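You operate a simulated robot arm through the tools that you are given. There is no shell and no other tool.

You are at the controls of a simulated robot arm. One attempt, no reset.

## Task
Fit the white silencer in VENT and the blue one in PURGE.
Fine: black switch from HAND to off first; to AUTO when both sit, and left there.
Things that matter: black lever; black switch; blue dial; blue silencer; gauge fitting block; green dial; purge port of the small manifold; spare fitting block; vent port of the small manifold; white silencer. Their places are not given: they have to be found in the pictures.

The check looks at the end state, three seconds after you hand in, the way a careful person would. Anything else that was tipped, shoved, dropped, spilled or broken makes it a failure.

## Robot
A 7-joint arm with a two-finger parallel gripper, fixed in place. Base frame: the origin is on the floor under the middle of its stand, x ahead of it, y to its left, z up; the work surface is at about z = 0.8. Readings come in m, degrees, newtons and seconds.
With the tool pointing down near the work surface it reaches from about 0.24 to 0.68 m from the base axis. Its first joint turns from -66.0 to 66.0 degrees. Payload 2.4 kg.
The tool frame sits at the grasp point between the pads (the TCP): z along the fingers, y along the line on which they close. The tips reach 0.03 m beyond it. The gripper opens to 0.094 m. The fingers are 0.028 m wide and 0.01 m thick; the gripper's body (0.05 by 0.096 m) begins 0.055 m behind the TCP.
Orientation is told as [roll, pitch, yaw] about the base's x, y, z axes, in that order, counted from this pose: with the fingers straight down and closing along the base's y, the tool's x points along the base's -x, its y along +y and its z along -z.

## Interface
- The arm moves only by the tool servo_tool. Its argument "increments" is a list of rows, each a list of 6 numbers: the shift along the tool's x, y, z in m, then the turn, a rotation vector about the tool's x, y, z in degrees. In form: [[dx, dy, dz, ax, ay, az], ...]. A call has 1 to 20 rows; each row shifts and turns the commanded pose from where the row before left it, along the tool's axes as they then stand. "grip" is the finger opening in m, from 0 to 0.094, set as the call begins (left out, the last holds). Rows are played at 5 a second. More than 0.05 m and 8.6 degrees between two rows, or a gripper value outside its range, and nothing of the call is played. A pose out of reach is approached as far as the arm can. The call stops where the force on the tool passes 40 N (or 10 N more than at its start, if that is more) or the arm is blocked; 0.2 s more then pass. The fingers move at their own pace (about 0.153 m/s each) and stop on an object; they squeeze with about 38 N. The grip force told is the motor's: it shows also when the fingers shut on nothing. Time passes only in rows, and 0.2 s behind the last, so rows that do not move let the fingers close. The reply holds the time, the measured pose of the TCP, the force on the tool along the base axes, the opening and the grip force, in the units named above and with some noise, with the torque about the TCP (base axes, N m) and any sound that the robot's microphone picked up, and new pictures: "views" is both (left out), scene, wrist or none.
- Cameras (640 x 400 px; columns grow to the right, rows downward): "scene" is fixed at [0.0502, 0.494, 1.4349]; the picture's right is [-0.55, -0.83, 0.00], its down [-0.55, 0.37, -0.75] and it looks along [0.62, -0.41, -0.66] (base axes); focal length 365 px, centre (320, 200). "wrist" rides on the gripper at [0.076, 0.014, -0.102] in the tool frame; the picture's right is [-0.18, 0.98, 0.00], its down [-0.75, -0.14, -0.64] and it looks along [-0.63, -0.12, 0.77] (tool axes); focal length 243 px, centre (320, 200).
- pixel_to_xyz(camera, pixels): for up to 12 pixels [column, row] of the newest picture of that camera ("zoom" is the newest enlarged one), the place [x, y, z] in the base frame of the surface seen there, good to about 0.002 m. No time passes.
- enlarge(camera, box): a new picture of the part [left, top, right, bottom] of that camera's present view, enlarged. No time passes.
- sign_off(): hands the job in; it is judged then, once.

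Unless the task says otherwise, let go and move clear before handing in.

The tools are called after "Emit:" as a command line: name --pt "numbers of a row" for each row, then --argument value for the rest, lists and objects as JSON in quotes. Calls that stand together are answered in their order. servo_tool: Moves the arm, as the interface text tells. Its arguments: {"type":"object","properties":{"increments":{"type":"array","items":{"type":"array","items":{"type":"number"}}},"grip":{"type":"number"},"views":{"type":"string","enum":["both","scene","wrist","none"]}},"required":["increments"]} The other tools are called the same way: pixel_to_xyz (camera, pixels) gives the place of the surface under pixels of a picture; enlarge (camera, box) takes an enlarged picture of a part of a camera's view; sign_off () hands the job in.

At the start:

```text
t: 0.0
ee_pos: [0.3022, 0.1052, 1.1644]
tool_rot: [0.1, 0.0, 0.1]
ft_force: [-0.8, -0.2, -0.5]
moment: [0.03, 0.0, 0.0]
finger_gap: 0.0941
finger_force: 0.0
```

scene: 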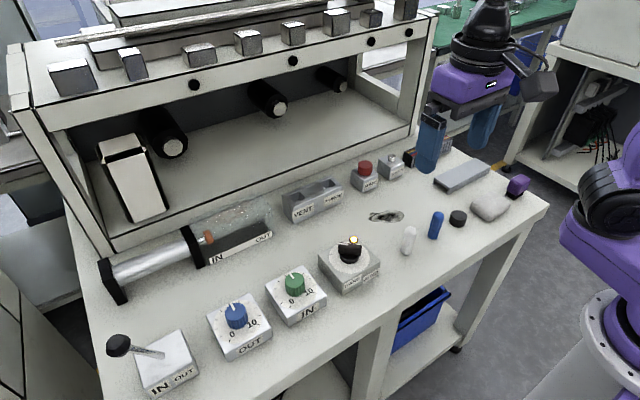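
wrist: 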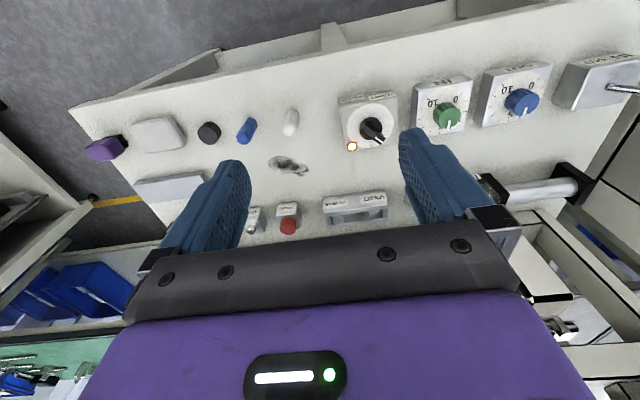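

The scene shows the black switch near (350,255), the manifold near (312,200), the white silencer at (408,240) and the blue one at (436,224). I'll enlarge these areas to read labels and details.

Emit:
enlarge --camera "scene" --box '[270, 140, 430, 240]'

Emit:
enlarge --camera "scene" --box '[300, 220, 400, 300]'

Emit:
enlarge --camera "wrist" --box '[230, 80, 410, 230]'

Emit:
pixel_to_xyz --camera "scene" --pixels '[[350, 250], [353, 239], [345, 271], [408, 240], [436, 224], [411, 230], [405, 250], [438, 213], [433, 236], [300, 203], [328, 190], [385, 215]]'

```text
4.00 times, centred on (350, 190) of scene
```

zoom: 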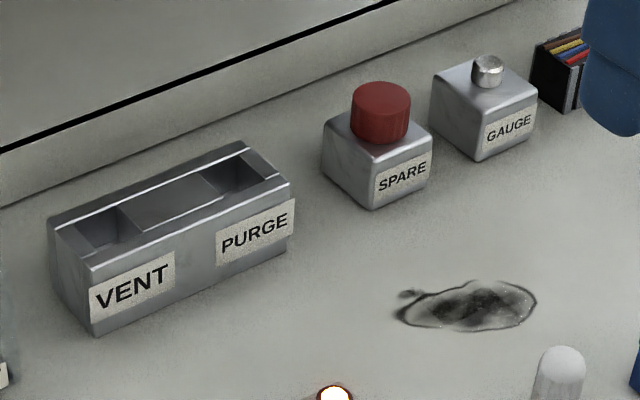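

```text
5.00 times, centred on (350, 260) of scene
```

zoom: 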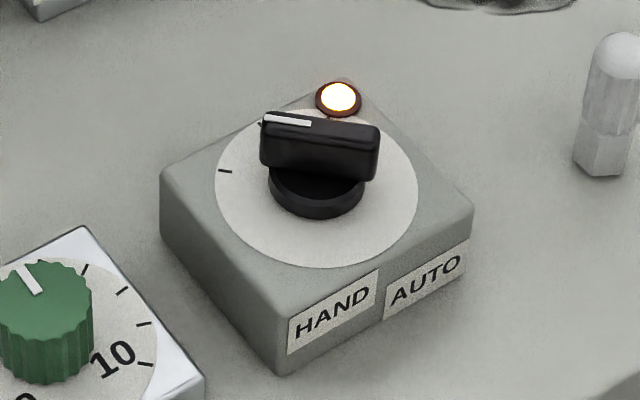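

```text
2.67 times, centred on (320, 155) of wrist
```

zoom: 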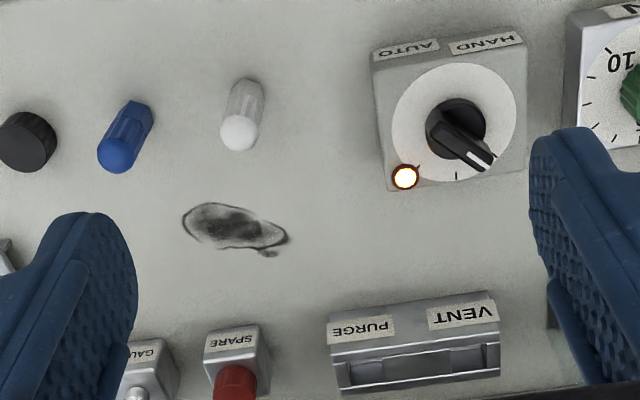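

```text
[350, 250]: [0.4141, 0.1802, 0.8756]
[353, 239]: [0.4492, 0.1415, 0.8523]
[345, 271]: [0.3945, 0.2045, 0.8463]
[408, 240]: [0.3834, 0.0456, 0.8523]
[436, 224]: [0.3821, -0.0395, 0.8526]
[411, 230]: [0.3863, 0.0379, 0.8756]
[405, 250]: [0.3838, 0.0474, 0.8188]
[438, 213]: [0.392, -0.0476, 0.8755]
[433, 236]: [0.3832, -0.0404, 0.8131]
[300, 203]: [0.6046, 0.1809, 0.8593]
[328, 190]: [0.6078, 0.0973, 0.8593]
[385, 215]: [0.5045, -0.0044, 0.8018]
```

The silencers stand upright at about (0.385, 0.043) and (0.385, -0.042). The switch pointer in the zoom sits at the HAND side (+y), with a tick at (225,170). I'll check the shelf clearance near the manifold and move the wrist camera above the switch for a better view.

Emit:
pixel_to_xyz --camera "scene" --pixels '[[292, 62], [195, 88], [410, 35], [240, 190], [330, 140], [370, 118], [300, 75], [420, 100], [250, 90], [365, 165], [390, 160], [310, 215]]'

Emit:
servo_tool --pt "-0.018 0.012 0.026 0 0 0" --pt "-0.018 0.012 0.026 0 0 0" --pt "-0.018 0.012 0.026 0 0 0" --pt "-0.018 0.012 0.026 0 0 0" --pt "-0.018 0.012 0.026 0 0 0" --pt "0 0 0 0 0 0" --views "both"

```text
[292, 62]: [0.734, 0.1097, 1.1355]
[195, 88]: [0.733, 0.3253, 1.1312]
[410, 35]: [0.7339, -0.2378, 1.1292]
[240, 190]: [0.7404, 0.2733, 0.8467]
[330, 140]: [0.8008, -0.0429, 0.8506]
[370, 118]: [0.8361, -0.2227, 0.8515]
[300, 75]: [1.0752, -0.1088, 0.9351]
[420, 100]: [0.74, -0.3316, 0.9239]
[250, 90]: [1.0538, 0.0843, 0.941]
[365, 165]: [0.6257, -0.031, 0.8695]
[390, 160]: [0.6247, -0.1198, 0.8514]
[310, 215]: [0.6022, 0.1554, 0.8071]
```

```text
t: 1.4
ee_pos: [0.3928, 0.1636, 1.0357]
tool_rot: [0.1, 0.0, 0.0]
ft_force: [0.7, -0.6, 0.5]
moment: [-0.03, 0.03, 0.01]
finger_gap: 0.094
finger_force: 0.0
```

scene: 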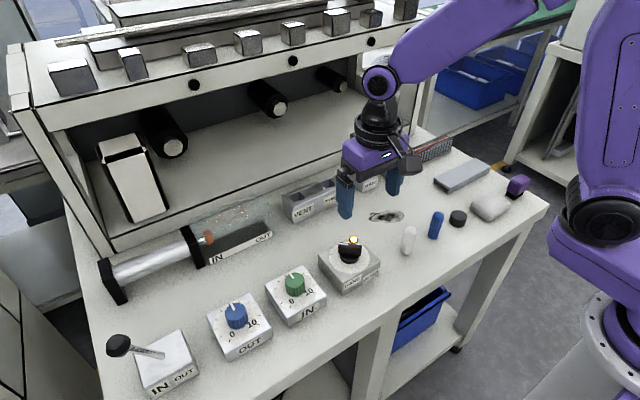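
wrist: 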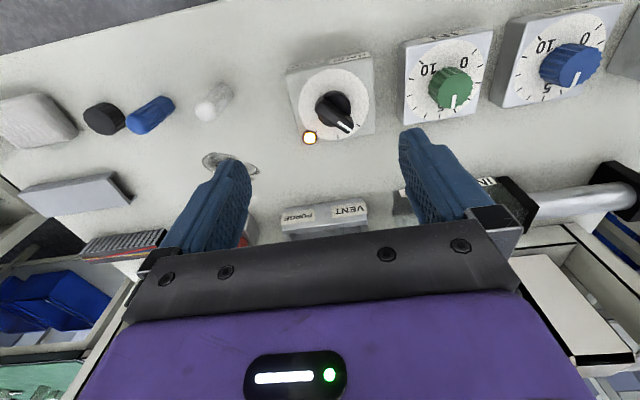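

The wrist view now shows the switch at (335,105) with its pointer toward lower right. I'll enlarge it to find the tick marks, and the scene view of the switch too.

Emit:
enlarge --camera "scene" --box '[310, 225, 390, 295]'

Emit:
enlarge --camera "wrist" --box '[280, 50, 385, 155]'

```text
5.71 times, centred on (350, 260) of scene
```

zoom: 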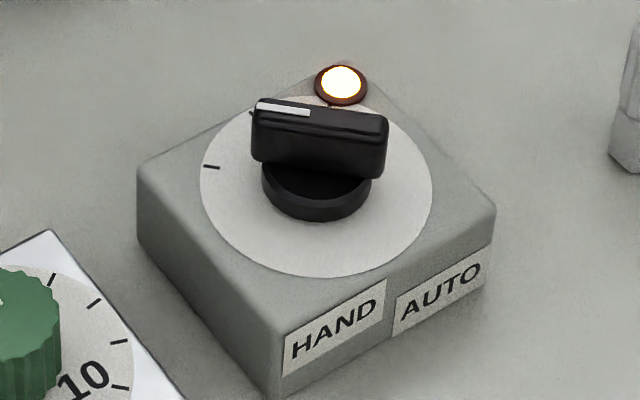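

```text
3.81 times, centred on (332, 102) of wrist
```

zoom: 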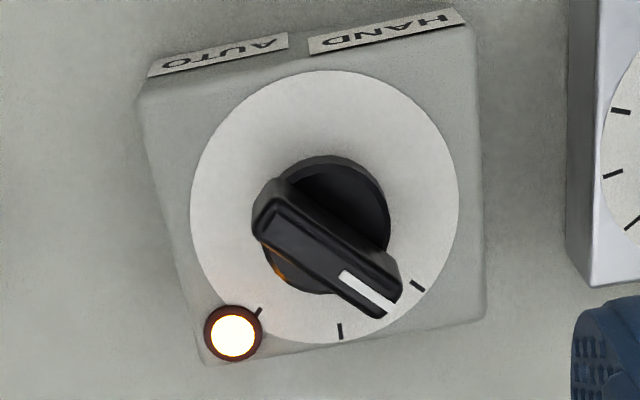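

Three ticks are visible in the wrist zoom at (417,286), (340,331) and (258,312), with the pointer near the first. I'll get coordinates for the ticks, the dial rim and the knob bar.

Emit:
pixel_to_xyz --camera "zoom" --pixels '[[417, 286], [340, 331], [258, 312], [192, 210], [458, 195], [320, 72], [345, 273], [392, 311], [285, 220], [265, 200], [330, 240], [360, 290]]'

Emit:
pixel_to_xyz --camera "zoom" --pixels '[[235, 335], [150, 100], [465, 30], [480, 310], [210, 355], [298, 182], [395, 280], [375, 300], [255, 235], [350, 190], [325, 335], [270, 185]]'

```text
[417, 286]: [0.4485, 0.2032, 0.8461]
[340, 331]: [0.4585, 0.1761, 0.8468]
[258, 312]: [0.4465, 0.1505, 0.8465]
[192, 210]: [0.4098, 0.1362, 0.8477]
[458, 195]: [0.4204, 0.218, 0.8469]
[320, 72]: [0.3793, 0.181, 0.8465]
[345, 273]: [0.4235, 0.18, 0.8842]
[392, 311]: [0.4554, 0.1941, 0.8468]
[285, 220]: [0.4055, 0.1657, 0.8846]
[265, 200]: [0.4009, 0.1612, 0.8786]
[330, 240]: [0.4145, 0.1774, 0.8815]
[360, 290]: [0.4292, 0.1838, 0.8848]
```

```text
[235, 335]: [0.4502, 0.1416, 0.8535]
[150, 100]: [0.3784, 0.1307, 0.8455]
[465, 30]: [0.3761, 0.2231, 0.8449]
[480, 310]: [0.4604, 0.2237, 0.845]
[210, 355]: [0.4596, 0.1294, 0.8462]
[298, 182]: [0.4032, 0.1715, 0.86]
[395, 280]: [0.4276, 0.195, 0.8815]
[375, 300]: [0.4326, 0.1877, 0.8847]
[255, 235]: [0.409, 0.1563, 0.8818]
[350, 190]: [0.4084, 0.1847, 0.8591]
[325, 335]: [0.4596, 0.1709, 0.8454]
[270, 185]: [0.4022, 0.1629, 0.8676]
```

From these points the dial centre is about (0.419, 0.177), the bar runs at about +45° (HAND), and its top is at z≈0.885. Off is at 0° and AUTO at -45°. I'll align over the knob with yaw +45°, narrow the gripper, and stop above it to check.

Emit:
servo_tool --pt "-0.0262 0.0134 0 0 0 0" --pt "0 0 0 0 0 -7.5" --pt "0 0 0 0 0 -7.5" --pt "0 0 0 0 0 -7.5" --pt "0 0 0 0 0 -7.5" --pt "0 0 0 0 0 -7.5" --pt "0 0 0 0 0 -7.5" --pt "0 0 0.03 0 0 0" --pt "0 0 0.03 0 0 0" --pt "0 0 0.025 0 0 0" --pt "0 0 0 0 0 0" --pt "0 0 0 0 0 0" --grip 0.05 --views "both"

```text
t: 4.0
ee_pos: [0.4177, 0.1796, 0.9484]
tool_rot: [-0.1, 0.0, 45.0]
ft_force: [0.0, 0.2, 0.1]
moment: [-0.01, 0.0, -0.01]
finger_gap: 0.05
finger_force: 0.0
```

scene: 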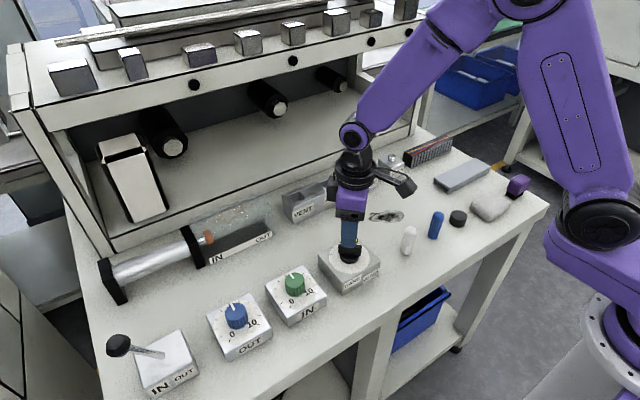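
wrist: 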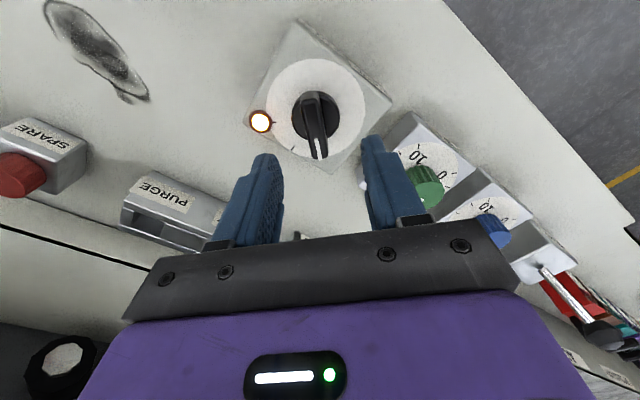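

The bar is nearly vertical in the wrist picture at (316,125) between the fingers. I'll enlarge to check alignment and take a few still readings to average the pose noise.

Emit:
enlarge --camera "wrist" --box '[230, 60, 410, 180]'

Emit:
servo_tool --pt "0 0 0 0 0 0" --views "none"

Emit:
servo_tool --pt "0 0 0 0 0 0" --views "none"

Emit:
servo_tool --pt "0 0 0 0 0 0" --views "none"

```text
3.33 times, centred on (320, 120) of wrist
```

zoom: 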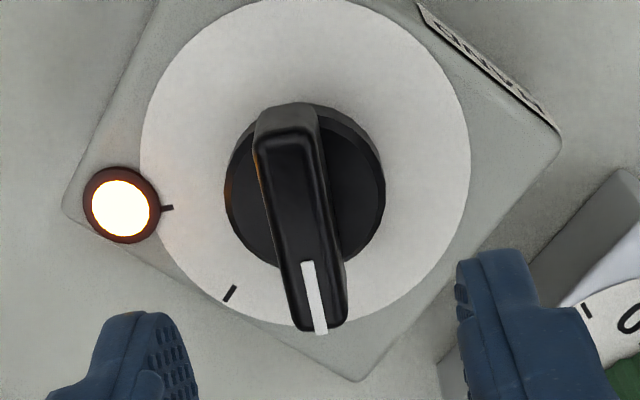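

```text
t: 4.4
ee_pos: [0.4194, 0.178, 0.9504]
tool_rot: [0.0, -0.2, 45.1]
ft_force: [0.4, 0.0, -0.1]
moment: [-0.01, 0.02, 0.04]
finger_gap: 0.05
finger_force: 0.1
```

```text
t: 4.8
ee_pos: [0.4179, 0.1795, 0.9471]
tool_rot: [0.0, 0.0, 45.1]
ft_force: [0.1, 0.7, 0.7]
moment: [-0.01, 0.0, 0.01]
finger_gap: 0.0501
finger_force: 0.1
```

```text
t: 5.2
ee_pos: [0.4193, 0.1793, 0.9493]
tool_rot: [0.1, 0.0, 45.0]
ft_force: [-0.4, -0.2, 0.9]
moment: [0.02, 0.03, -0.02]
finger_gap: 0.0498
finger_force: 0.1
```

Averaged TCP is (0.4186, 0.1791, 0.949). I'll measure the knob bar's top again from this closer view.

Emit:
pixel_to_xyz --camera "zoom" --pixels '[[264, 155], [318, 155], [290, 130], [290, 290], [335, 290], [320, 320], [300, 210], [228, 294], [168, 208], [143, 140], [470, 160], [305, 160]]'

Emit:
pixel_to_xyz --camera "zoom" --pixels '[[272, 200], [325, 200], [282, 250], [334, 250], [268, 140], [310, 140], [228, 190], [384, 185], [360, 130], [318, 325], [300, 325], [340, 318]]'

```text
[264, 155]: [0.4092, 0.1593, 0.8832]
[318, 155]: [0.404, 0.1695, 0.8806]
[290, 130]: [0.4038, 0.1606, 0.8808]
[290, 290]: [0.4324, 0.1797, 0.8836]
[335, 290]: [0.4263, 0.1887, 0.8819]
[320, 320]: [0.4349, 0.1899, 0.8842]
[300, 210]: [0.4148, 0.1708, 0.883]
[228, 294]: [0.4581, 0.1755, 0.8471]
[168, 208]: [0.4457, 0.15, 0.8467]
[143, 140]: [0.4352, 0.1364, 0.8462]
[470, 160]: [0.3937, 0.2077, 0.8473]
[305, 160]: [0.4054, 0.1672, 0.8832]
```

```text
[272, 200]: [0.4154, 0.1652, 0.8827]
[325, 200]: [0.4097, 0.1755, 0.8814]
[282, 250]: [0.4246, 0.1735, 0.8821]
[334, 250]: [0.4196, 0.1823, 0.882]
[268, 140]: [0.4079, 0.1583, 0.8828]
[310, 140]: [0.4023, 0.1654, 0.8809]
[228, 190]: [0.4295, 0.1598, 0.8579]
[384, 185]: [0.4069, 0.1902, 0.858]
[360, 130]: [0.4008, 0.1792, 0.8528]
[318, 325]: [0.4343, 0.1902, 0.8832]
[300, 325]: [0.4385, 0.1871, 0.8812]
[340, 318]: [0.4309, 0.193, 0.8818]
```

The bar line has x−y≈0.243 and its centre is about (0.4193, 0.1762), so I need a small correction. I'll then descend so the tips reach z≈0.865 around the bar, which starts above the base disc at 0.858.

Emit:
servo_tool --pt "0.0015 -0.0027 0 0 0 0" --pt "0 0 0.02 0 0 0" --pt "0 0 0.02 0 0 0" --pt "0 0 0.014 0 0 0" --pt "0 0 0 0 0 0" --grip 0.05 --views "both"

```text
t: 6.4
ee_pos: [0.4181, 0.1748, 0.8949]
tool_rot: [0.1, 0.0, 45.0]
ft_force: [-0.3, -0.5, 0.6]
moment: [-0.01, 0.0, 0.0]
finger_gap: 0.0501
finger_force: 0.1
```

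scene: 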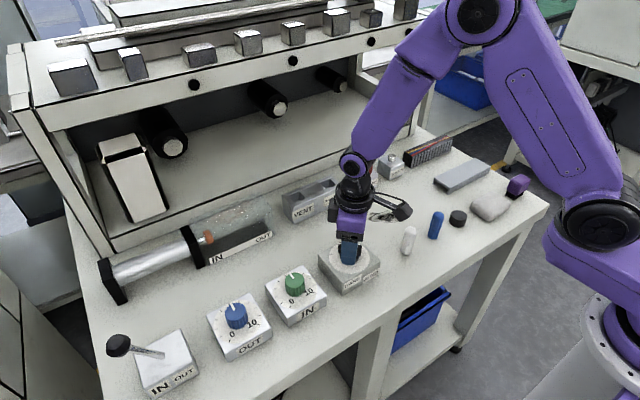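
wrist: 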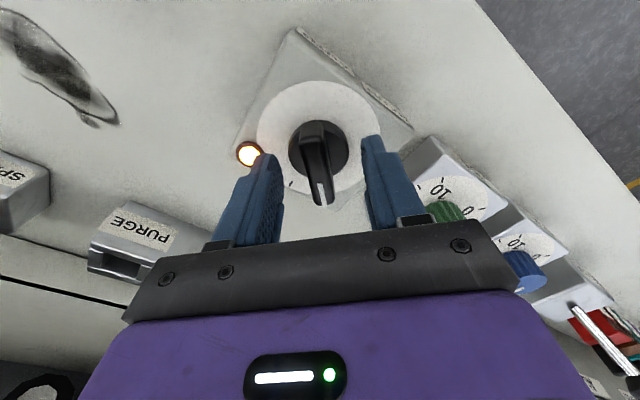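

The bar at (317,165) sits centred between the fingers. I'll close on it and read the forces.

Emit:
servo_tool --pt "0 0 0 0 0 0" --pt "0 0 0 0 0 0" --pt "0 0 0 0 0 0" --grip 0.0 --views "wrist"

```text
t: 7.2
ee_pos: [0.419, 0.1743, 0.8951]
tool_rot: [-0.1, 0.0, 44.9]
ft_force: [9.7, -6.9, -5.7]
moment: [-0.08, -0.22, 0.0]
finger_gap: 0.0137
finger_force: 44.9
```

wrist: 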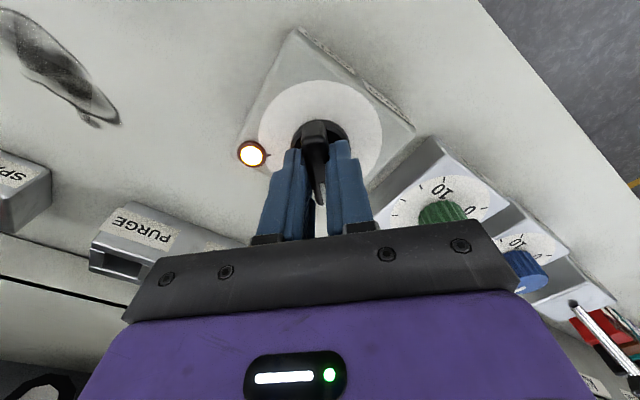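

The grip holds at 13.7 mm with a lateral force of about 12 N toward +x,−y. I'll nudge 1 mm in that direction (tool −y) to relieve it before turning.

Emit:
servo_tool --pt "0 -0.001 0 0 0 0" --pt "0 0 0 0 0 0" --views "none"

```text
t: 7.8
ee_pos: [0.4191, 0.1747, 0.8944]
tool_rot: [0.0, 0.1, 45.0]
ft_force: [0.3, -7.3, -2.3]
moment: [0.83, -1.03, -0.04]
finger_gap: 0.0139
finger_force: 44.9
```

The x force dropped but a moment appeared; I'll take another still reading before turning.

Emit:
servo_tool --pt "0 0 0 0 0 0" --pt "0 0 0 0 0 0" --views "none"

```text
t: 8.4
ee_pos: [0.42, 0.1745, 0.8943]
tool_rot: [0.0, 0.0, 45.0]
ft_force: [0.7, -6.1, -0.3]
moment: [0.49, -0.62, -0.07]
finger_gap: 0.014
finger_force: 44.4
```

Forces are low now. I'll turn the switch 45° clockwise seen from above (tool +z turn) from HAND toward off.

Emit:
servo_tool --pt "0 0 0 0 0 5" --pt "0 0 0 0 0 5" --pt "0 0 0 0 0 5" --pt "0 0 0 0 0 5" --pt "0 0 0 0 0 5" --pt "0 0 0 0 0 5" --pt "0 0 0 0 0 5" --pt "0 0 0 0 0 5" --pt "0 0 0 0 0 5" --pt "0 0 0 0 0 0" --views "both"

```text
t: 10.6
ee_pos: [0.4191, 0.1757, 0.8952]
tool_rot: [0.0, 0.1, 0.0]
ft_force: [2.0, 6.6, -36.1]
moment: [0.17, 0.05, 0.02]
finger_gap: 0.0138
finger_force: 45.1
```

scene: 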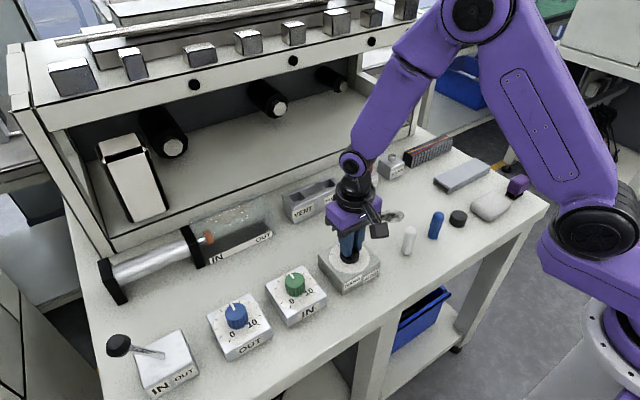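
wrist: 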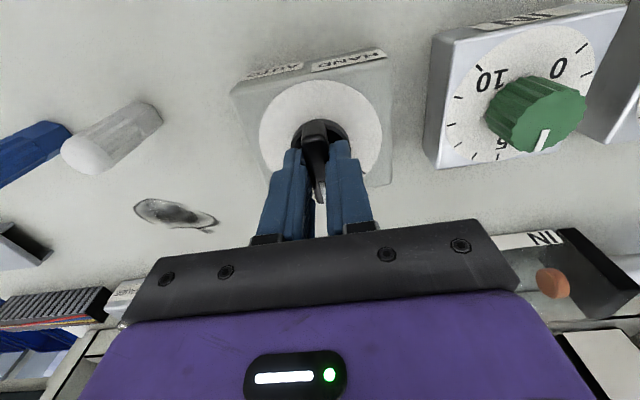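

The tool yaw is now 0°, but there is a −36 N vertical reading from the held knob. I'll open the fingers gently, and check where the pointer rests.

Emit:
servo_tool --pt "0 0 0 0 0 0" --pt "0 0 0 0 0 0" --grip 0.05 --views "none"

Emit:
servo_tool --pt "0 0 -0.025 0 0 0" --pt "0 0 -0.03 0 0 0" --pt "0 0 -0.03 0 0 0" --pt "0 0 -0.03 0 0 0" --pt "0 0 0 0 0 0" --views "both"

```text
t: 11.2
ee_pos: [0.4189, 0.1738, 0.8963]
tool_rot: [0.0, 0.1, 0.0]
ft_force: [-0.1, -0.8, -0.7]
moment: [0.0, 0.02, -0.04]
finger_gap: 0.0498
finger_force: 0.1
```

```text
t: 12.4
ee_pos: [0.4199, 0.1763, 1.0135]
tool_rot: [0.0, 0.1, 0.0]
ft_force: [-0.3, -0.1, 0.4]
moment: [-0.01, 0.03, -0.01]
finger_gap: 0.0501
finger_force: 0.1
```

scene: 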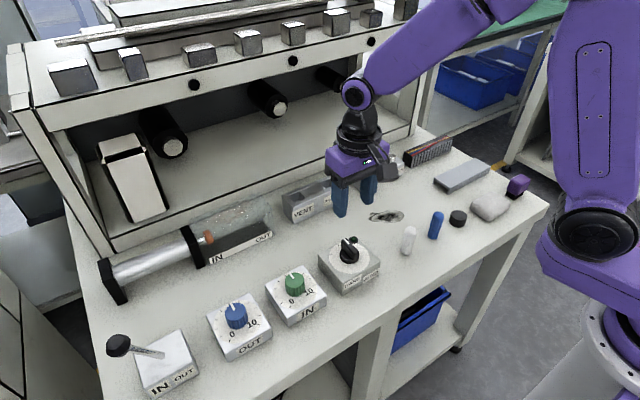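
wrist: 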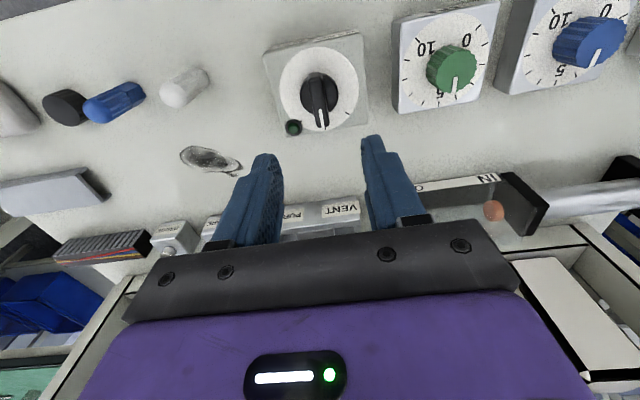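

The lamp at (293,128) is now dark and the pointer is near the middle. I'll enlarge to verify it sits on the off tick.

Emit:
enlarge --camera "wrist" --box '[260, 30, 380, 150]'

Emit:
enlarge --camera "scene" --box '[385, 200, 475, 265]'

Emit:
pixel_to_xyz --camera "zoom" --pixels '[[185, 200], [165, 240], [180, 260], [150, 325], [378, 120], [355, 150], [335, 250], [200, 260], [160, 290], [140, 320], [390, 100], [360, 105]]'

```text
3.33 times, centred on (320, 90) of wrist
```

zoom: 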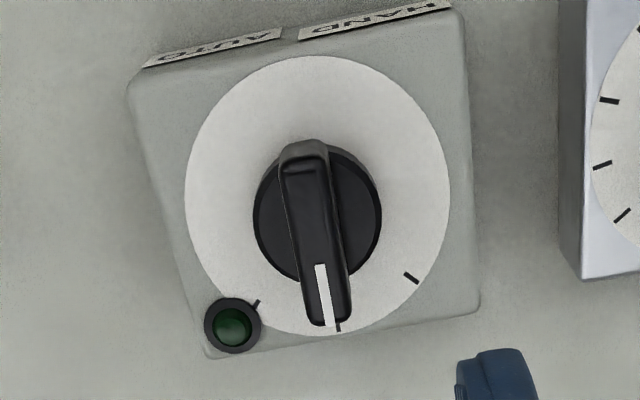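

```text
6.15 times, centred on (430, 232) of scene
```

zoom: 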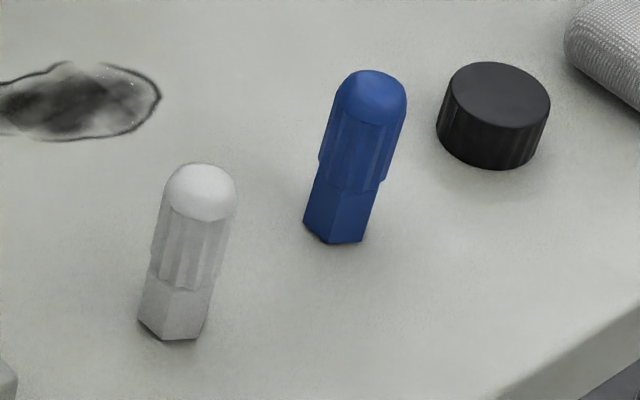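

```text
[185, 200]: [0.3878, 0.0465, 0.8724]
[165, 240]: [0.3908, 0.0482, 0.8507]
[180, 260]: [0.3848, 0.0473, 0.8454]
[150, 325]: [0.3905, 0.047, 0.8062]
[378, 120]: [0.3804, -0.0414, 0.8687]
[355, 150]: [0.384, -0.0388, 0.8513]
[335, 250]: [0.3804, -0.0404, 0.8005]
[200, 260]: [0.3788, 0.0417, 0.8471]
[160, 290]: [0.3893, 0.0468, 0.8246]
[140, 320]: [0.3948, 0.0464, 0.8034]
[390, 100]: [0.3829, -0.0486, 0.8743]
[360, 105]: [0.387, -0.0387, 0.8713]
```

The pointer rests on the middle tick (335,327) and the lamp is off, so the switch is at off. Next I'll look closely at the manifold ports from above.

Emit:
servo_tool --pt "-0.04 -0.006 0 0 0 0" --pt "-0.04 -0.006 0 0 0 0" --pt "-0.04 -0.006 0 0 0 0" --pt "-0.04 -0.007 0 0 0 0" --pt "0 0 0 0 0 0" --grip 0.05 --views "both"

Emit:
enlarge --camera "wrist" --box '[220, 40, 420, 180]'

```text
t: 13.6
ee_pos: [0.5776, 0.15, 1.009]
tool_rot: [0.0, -0.1, 0.0]
ft_force: [-0.8, 0.4, 0.0]
moment: [0.0, 0.03, -0.01]
finger_gap: 0.0503
finger_force: 0.1
```

scene: 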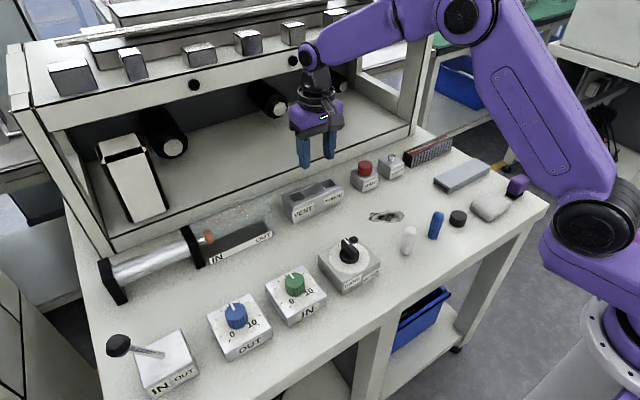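
wrist: 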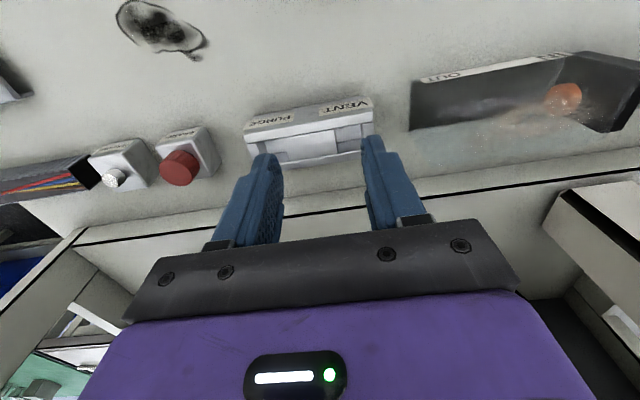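

```text
2.86 times, centred on (320, 110) of wrist
```

zoom: 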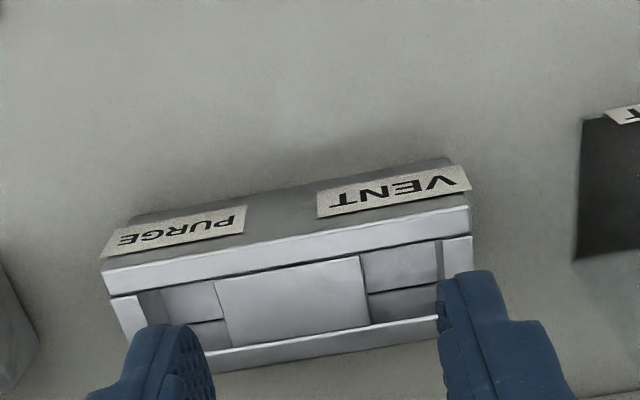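

The manifold has two rectangular upright pockets: VENT (right, +y) and PURGE (left). I'll measure pocket edges in this zoom.

Emit:
pixel_to_xyz --camera "zoom" --pixels '[[110, 275], [465, 215], [130, 320], [460, 260], [140, 290], [215, 280], [362, 255], [440, 240], [370, 322], [437, 315], [228, 345], [290, 305]]'

Emit:
pixel_to_xyz --camera "zoom" --pixels '[[400, 265], [400, 300], [400, 325], [185, 300], [205, 335], [300, 350], [300, 260], [410, 245], [180, 285], [400, 285], [370, 310], [430, 300]]'

Emit:
enlarge --camera "scene" --box '[275, 165, 350, 225]'

```text
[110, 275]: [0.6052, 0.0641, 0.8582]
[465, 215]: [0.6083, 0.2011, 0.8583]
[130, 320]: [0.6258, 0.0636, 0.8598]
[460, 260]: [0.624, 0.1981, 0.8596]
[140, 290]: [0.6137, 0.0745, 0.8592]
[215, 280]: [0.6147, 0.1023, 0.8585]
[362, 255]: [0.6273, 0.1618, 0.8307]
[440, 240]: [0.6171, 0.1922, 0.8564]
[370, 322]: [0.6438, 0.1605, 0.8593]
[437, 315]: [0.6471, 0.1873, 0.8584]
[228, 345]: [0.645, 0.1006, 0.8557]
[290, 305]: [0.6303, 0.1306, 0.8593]
```

```text
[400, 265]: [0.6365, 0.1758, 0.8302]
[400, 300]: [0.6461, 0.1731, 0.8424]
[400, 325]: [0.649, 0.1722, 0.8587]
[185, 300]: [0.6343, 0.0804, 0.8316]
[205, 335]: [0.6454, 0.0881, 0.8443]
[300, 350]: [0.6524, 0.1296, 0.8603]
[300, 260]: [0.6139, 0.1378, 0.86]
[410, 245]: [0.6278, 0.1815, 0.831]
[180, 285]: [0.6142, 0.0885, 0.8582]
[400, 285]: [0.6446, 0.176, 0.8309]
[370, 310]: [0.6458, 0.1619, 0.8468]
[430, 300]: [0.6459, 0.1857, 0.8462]
```

```text
6.67 times, centred on (312, 195) of scene
```

zoom: 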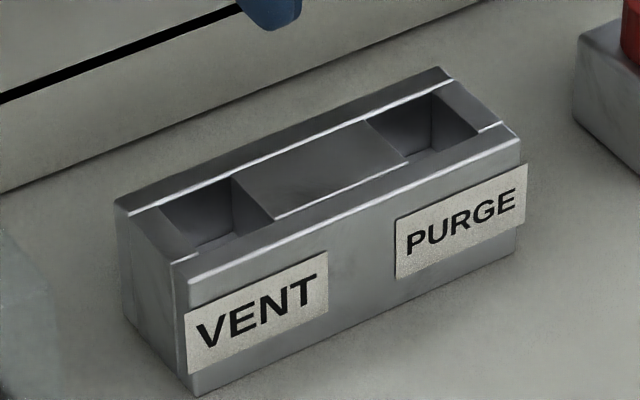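

Pocket floors read z≈0.831 with tops at ≈0.859, pockets about 28 mm square, VENT centre near (0.632, 0.175) and PURGE near (0.632, 0.088). I'll refine with points from the scene zoom.

Emit:
pixel_to_xyz --camera "zoom" --pixels '[[165, 207], [231, 181], [272, 220], [190, 250], [240, 190], [370, 125], [402, 160], [432, 98], [476, 128], [300, 175], [200, 215], [420, 130]]'

Emit:
pixel_to_xyz --camera "zoom" --pixels '[[120, 205], [440, 72], [188, 275], [518, 140], [250, 200], [255, 215], [385, 150], [440, 110], [455, 130], [175, 225], [155, 215], [450, 100]]'

Emit:
enlarge --camera "wrist" --box '[235, 85, 385, 180]'

```text
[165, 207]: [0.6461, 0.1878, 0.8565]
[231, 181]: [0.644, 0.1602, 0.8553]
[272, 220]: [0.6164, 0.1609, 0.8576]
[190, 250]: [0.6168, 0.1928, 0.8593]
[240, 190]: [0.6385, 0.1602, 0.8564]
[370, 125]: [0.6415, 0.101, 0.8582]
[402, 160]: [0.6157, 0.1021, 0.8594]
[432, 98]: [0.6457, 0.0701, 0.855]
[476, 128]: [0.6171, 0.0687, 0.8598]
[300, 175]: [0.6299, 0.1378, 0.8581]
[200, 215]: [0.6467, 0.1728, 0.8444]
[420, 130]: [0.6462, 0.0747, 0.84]
```

```text
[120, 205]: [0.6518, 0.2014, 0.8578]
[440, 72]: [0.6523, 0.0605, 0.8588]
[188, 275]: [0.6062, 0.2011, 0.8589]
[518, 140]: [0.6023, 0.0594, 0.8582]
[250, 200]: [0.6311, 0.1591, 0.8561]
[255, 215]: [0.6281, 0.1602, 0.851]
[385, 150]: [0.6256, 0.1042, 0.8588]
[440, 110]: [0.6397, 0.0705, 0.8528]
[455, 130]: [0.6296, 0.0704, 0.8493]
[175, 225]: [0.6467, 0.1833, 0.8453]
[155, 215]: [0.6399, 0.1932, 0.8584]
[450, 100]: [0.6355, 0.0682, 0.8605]
```

```text
4.21 times, centred on (310, 132) of wrist
```

zoom: 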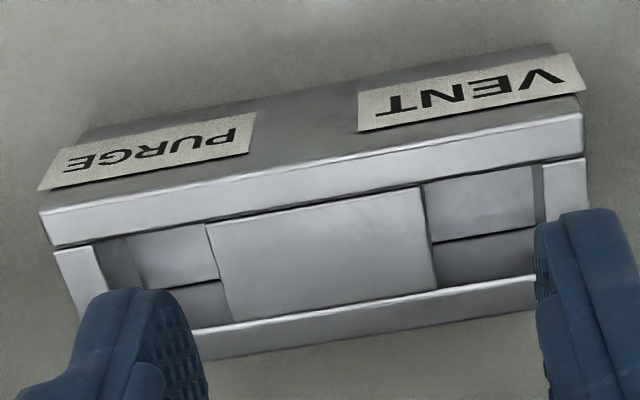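

The pocket inner faces give x 0.6165–0.6463, VENT y 0.160–0.191 and PURGE y 0.0705–0.102, i.e. centres ≈(0.6314, 0.1757) and (0.6314, 0.0863). Now I'll move the camera over the silencers.

Emit:
servo_tool --pt "0.034 -0.022 0 0 0 0" --pt "0.034 -0.022 0 0 0 0" --pt "0.034 -0.022 0 0 0 0" --pt "0.034 -0.022 0 0 0 0" --pt "0.034 -0.02 0 0 0 0" --pt "0.023 0 0 0 0 0" --pt "0 0 0 0 0 0" --grip 0.06 --views "both"

Emit:
enlarge --camera "wrist" --box '[200, 40, 400, 165]'

```text
t: 15.2
ee_pos: [0.3883, 0.0411, 1.0099]
tool_rot: [0.0, 0.0, 0.0]
ft_force: [-0.4, -0.2, 0.7]
moment: [0.01, 0.03, 0.03]
finger_gap: 0.0603
finger_force: 0.1
```

scene: 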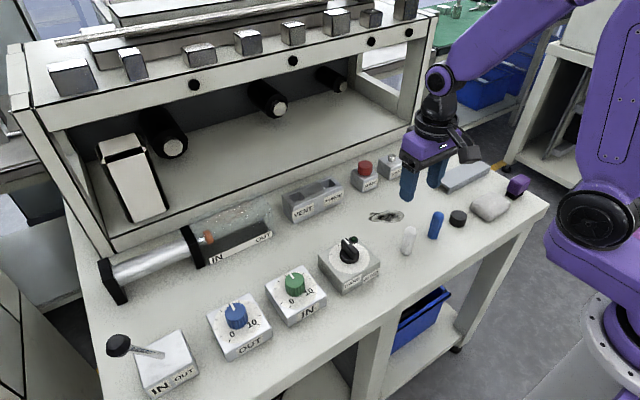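
wrist: 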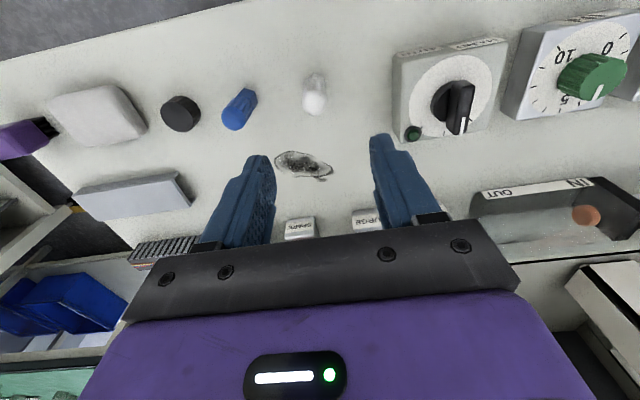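

```text
3.20 times, centred on (300, 102) of wrist
```

zoom: 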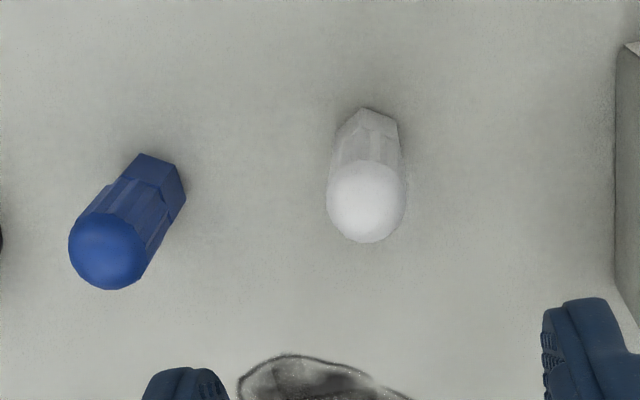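

I'll sample points on both silencers' tops in this zoom to locate their axes and height.

Emit:
pixel_to_xyz --camera "zoom" --pixels '[[366, 200], [335, 200], [398, 200], [366, 170], [366, 232], [366, 185], [366, 215], [345, 220], [388, 220], [350, 185], [382, 185], [366, 120]]'

Emit:
pixel_to_xyz --camera "zoom" --pixels '[[106, 250], [75, 250], [138, 250], [106, 220], [106, 282], [106, 235], [106, 265], [88, 235], [124, 235], [88, 268], [124, 268], [160, 170]]'

Emit:
servo_tool --pt "0 0 0 0 0 0" --views "none"

Emit:
servo_tool --pt "0 0 0 0 0 0" --views "none"

Emit:
servo_tool --pt "0 0 0 0 0 0" --views "none"

```text
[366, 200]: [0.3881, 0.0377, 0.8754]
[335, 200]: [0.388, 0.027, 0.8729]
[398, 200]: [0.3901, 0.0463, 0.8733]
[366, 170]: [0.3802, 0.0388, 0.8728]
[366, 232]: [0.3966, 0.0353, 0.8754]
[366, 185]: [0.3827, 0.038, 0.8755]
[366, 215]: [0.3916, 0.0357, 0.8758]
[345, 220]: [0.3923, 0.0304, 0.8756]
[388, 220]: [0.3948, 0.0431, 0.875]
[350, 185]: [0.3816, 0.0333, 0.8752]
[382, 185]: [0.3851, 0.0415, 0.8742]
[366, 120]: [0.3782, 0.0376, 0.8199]
```

```text
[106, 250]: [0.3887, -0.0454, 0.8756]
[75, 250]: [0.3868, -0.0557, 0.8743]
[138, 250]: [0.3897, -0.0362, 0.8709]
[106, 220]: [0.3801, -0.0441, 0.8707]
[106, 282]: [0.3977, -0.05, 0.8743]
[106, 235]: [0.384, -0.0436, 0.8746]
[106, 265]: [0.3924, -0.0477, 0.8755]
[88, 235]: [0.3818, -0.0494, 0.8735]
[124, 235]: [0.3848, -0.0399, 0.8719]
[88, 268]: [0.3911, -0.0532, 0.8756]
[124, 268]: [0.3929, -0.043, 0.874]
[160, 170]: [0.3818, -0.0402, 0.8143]
```

```text
t: 15.6
ee_pos: [0.3876, 0.0414, 1.0087]
tool_rot: [0.0, 0.1, 0.0]
ft_force: [-0.2, 0.3, -0.1]
moment: [0.01, -0.02, 0.0]
finger_gap: 0.0599
finger_force: 0.0
```

```text
t: 16.0
ee_pos: [0.3879, 0.0414, 1.0089]
tool_rot: [0.0, 0.0, 0.0]
ft_force: [-0.4, -0.3, -0.2]
moment: [0.0, -0.01, -0.02]
finger_gap: 0.0602
finger_force: 0.1
```

```text
t: 16.4
ee_pos: [0.3881, 0.0406, 1.0088]
tool_rot: [0.0, 0.0, 0.0]
ft_force: [-0.4, 0.4, 0.3]
moment: [-0.03, 0.01, -0.01]
finger_gap: 0.0601
finger_force: 0.1
```

The white top centre is about (0.3898, 0.0367) with top z≈0.876, and the blue about (0.390, −0.047). I'll align over the white one and descend to just above it for a check.

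Emit:
servo_tool --pt "-0.0018 -0.0044 0 0 0 0" --pt "0 0 0.03 0 0 0" --pt "0 0 0.03 0 0 0" --pt "0 0 0.025 0 0 0" --pt "0 0 0 0 0 0" --grip 0.06 --views "wrist"

Emit:
enlarge --camera "wrist" --box '[230, 60, 410, 180]'

Emit:
enlarge --camera "scene" --box '[380, 180, 460, 260]'

```text
t: 17.6
ee_pos: [0.3868, 0.0359, 0.9243]
tool_rot: [0.0, 0.0, 0.0]
ft_force: [-0.1, 1.0, 0.2]
moment: [0.02, 0.0, 0.0]
finger_gap: 0.0599
finger_force: 0.0
```

wrist: 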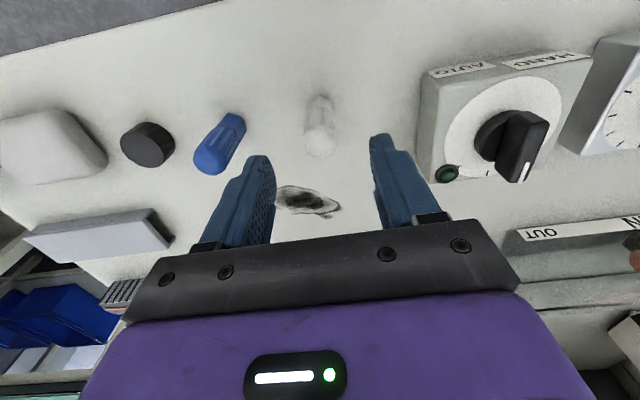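

```text
3.33 times, centred on (320, 120) of wrist
```

zoom: 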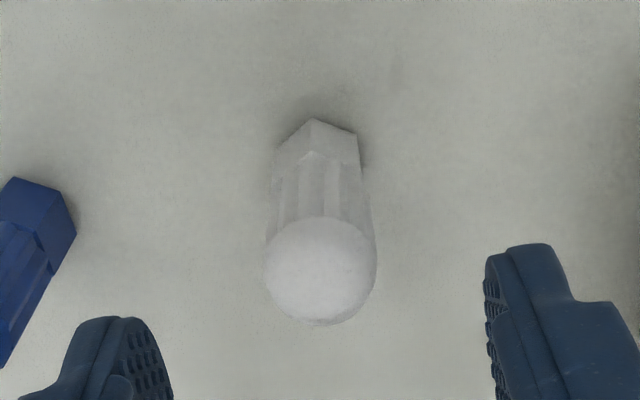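

```text
5.00 times, centred on (420, 220) of scene
```

zoom: 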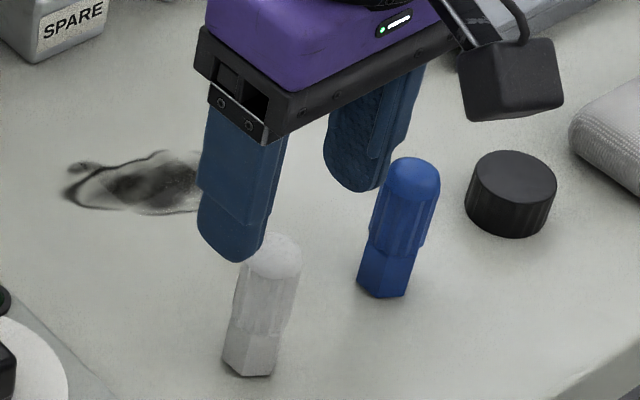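

The white dome is centred at column 320 and row ≈141, matching the tool axis. I'll descend to TCP z≈0.867 and close on it.

Emit:
servo_tool --pt "0 0 0.02 0 0 0" --pt "0 0 0.02 0 0 0" --pt "0 0 0.017 0 0 0" --pt "0 0 0 0 0 0" --grip 0.06 --views "wrist"

Emit:
servo_tool --pt "0 0 0 0 0 0" --pt "0 0 0 0 0 0" --pt "0 0 0 0 0 0" --grip 0.0 --views "both"

```text
t: 18.6
ee_pos: [0.3871, 0.0365, 0.8676]
tool_rot: [0.1, 0.1, 0.0]
ft_force: [-0.7, 0.1, -0.3]
moment: [0.0, -0.03, 0.01]
finger_gap: 0.0597
finger_force: 0.0
```

wrist: 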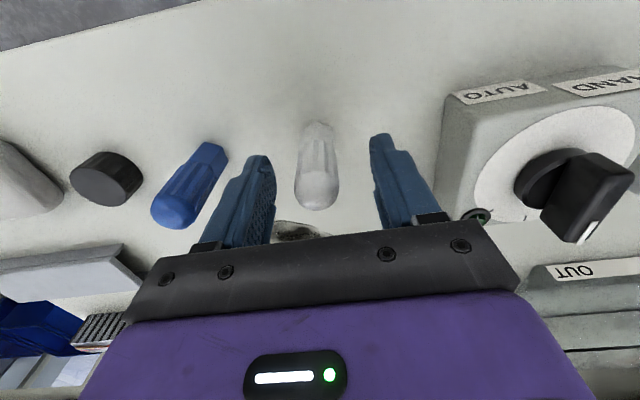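

```text
t: 19.4
ee_pos: [0.386, 0.0377, 0.8691]
tool_rot: [0.0, 0.1, 0.1]
ft_force: [-0.5, -1.0, 0.4]
moment: [-0.06, 0.02, -0.02]
finger_gap: 0.0244
finger_force: 37.8
```

scene: 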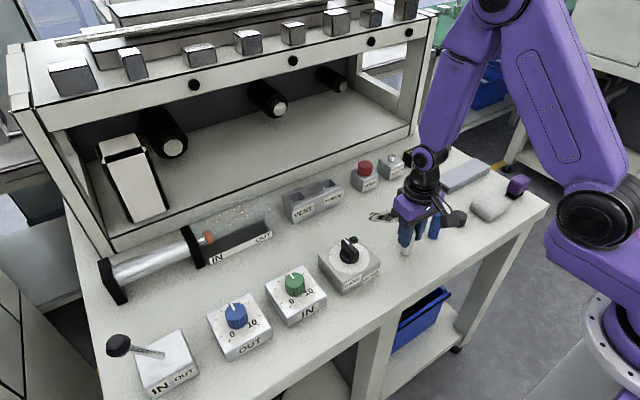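
wrist: 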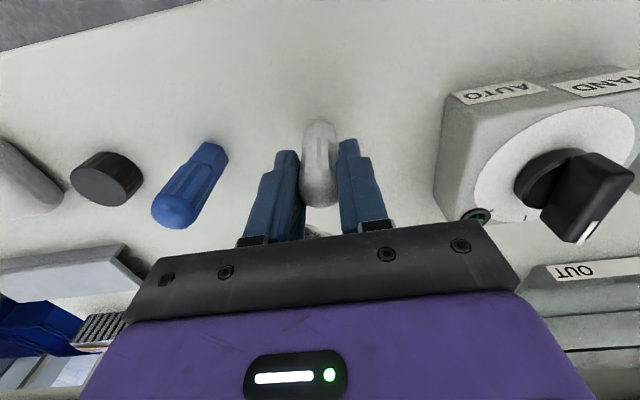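

It is gripped at 24.4 mm with normal force. I'll lift it 0.15 m and check it hangs straight before crossing the bench.

Emit:
servo_tool --pt "0 0 -0.01 0 0 0" --pt "0 0 -0.02 0 0 0" --pt "0 0 -0.03 0 0 0" --pt "0 0 -0.03 0 0 0" --pt "0 0 -0.03 0 0 0" --pt "0 0 -0.03 0 0 0" --pt "0 0 0 0 0 0" --grip 0.0 --views "both"

Emit:
enlarge --camera "wrist" --box '[240, 100, 400, 230]'

Emit:
enlarge --camera "scene" --box '[380, 130, 480, 230]'

```text
t: 21.0
ee_pos: [0.3894, 0.0388, 1.0157]
tool_rot: [0.1, 0.1, 0.0]
ft_force: [-0.3, 0.6, 0.1]
moment: [0.01, 0.01, 0.0]
finger_gap: 0.0243
finger_force: 38.3
```

scene: 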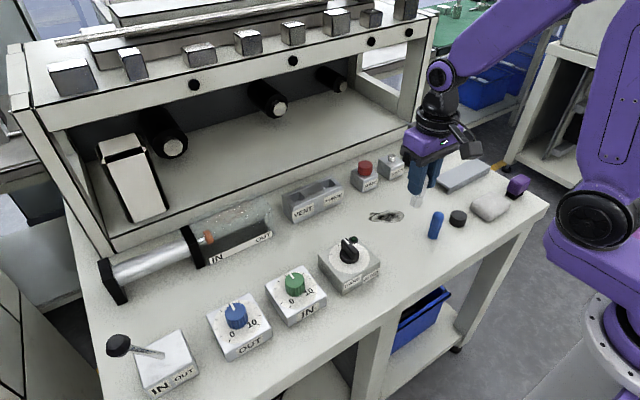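
wrist: 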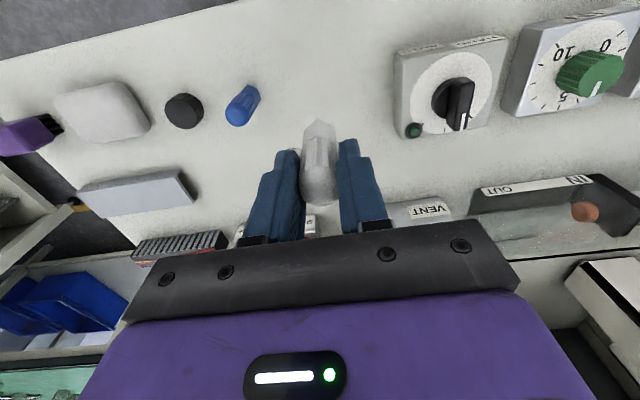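

```text
3.08 times, centred on (320, 165) of wrist
```

zoom: 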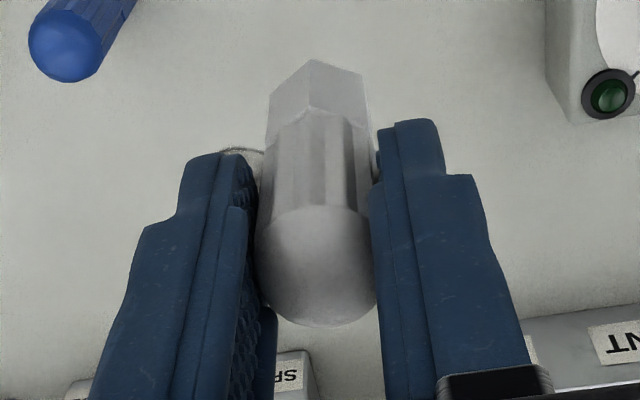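

```text
4.00 times, centred on (430, 180) of scene
```

zoom: 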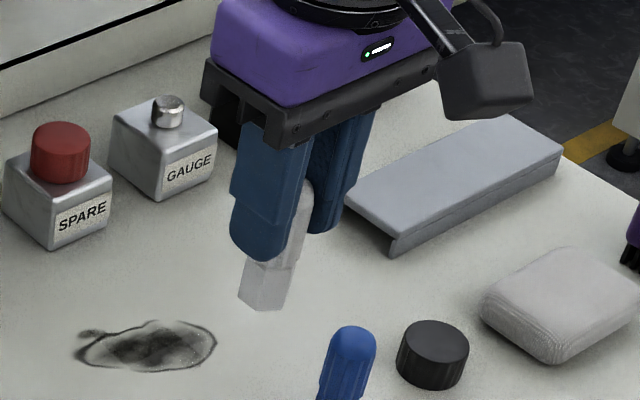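

The white silencer hangs straight with the hex end down. I'll carry it over the bench to a point short of the VENT port, staying at z≈1.015 to clear the switch.

Emit:
servo_tool --pt "-0.034 0.0195 0 0 0 0" --pt "-0.034 0.0195 0 0 0 0" --pt "-0.034 0.0195 0 0 0 0" --pt "-0.034 0.0195 0 0 0 0" --pt "-0.034 0.0195 0 0 0 0" --pt "-0.034 0.0195 0 0 0 0" --pt "-0.034 0.0195 0 0 0 0" --pt "0 0 0 0 0 0" --pt "0 0 0 0 0 0" --grip 0.0 --views "both"

Emit:
enlarge --camera "wrist" --box '[230, 90, 410, 220]'

```text
t: 23.0
ee_pos: [0.6291, 0.1746, 1.0173]
tool_rot: [0.1, 0.0, 0.2]
ft_force: [-0.3, -0.2, -0.3]
moment: [0.02, -0.01, 0.04]
finger_gap: 0.0246
finger_force: 38.2
```

scene: 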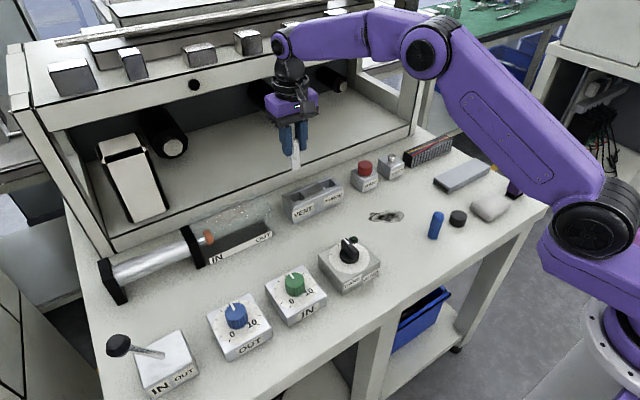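
wrist: 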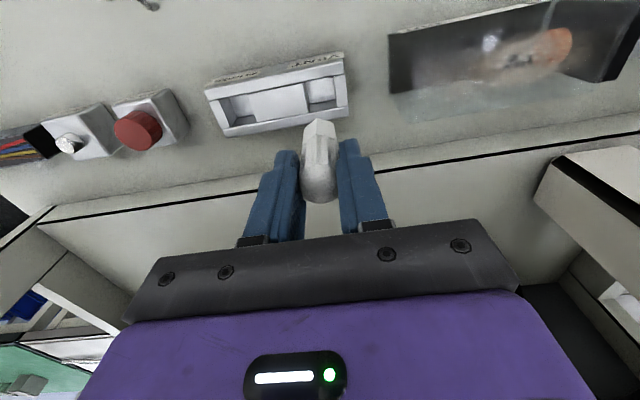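

```text
3.08 times, centred on (320, 155) of wrist
```

zoom: 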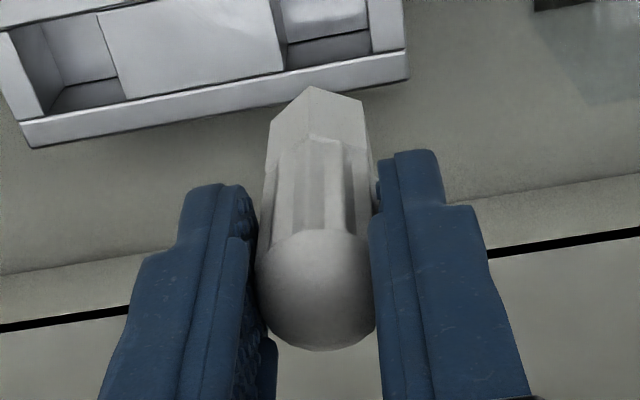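

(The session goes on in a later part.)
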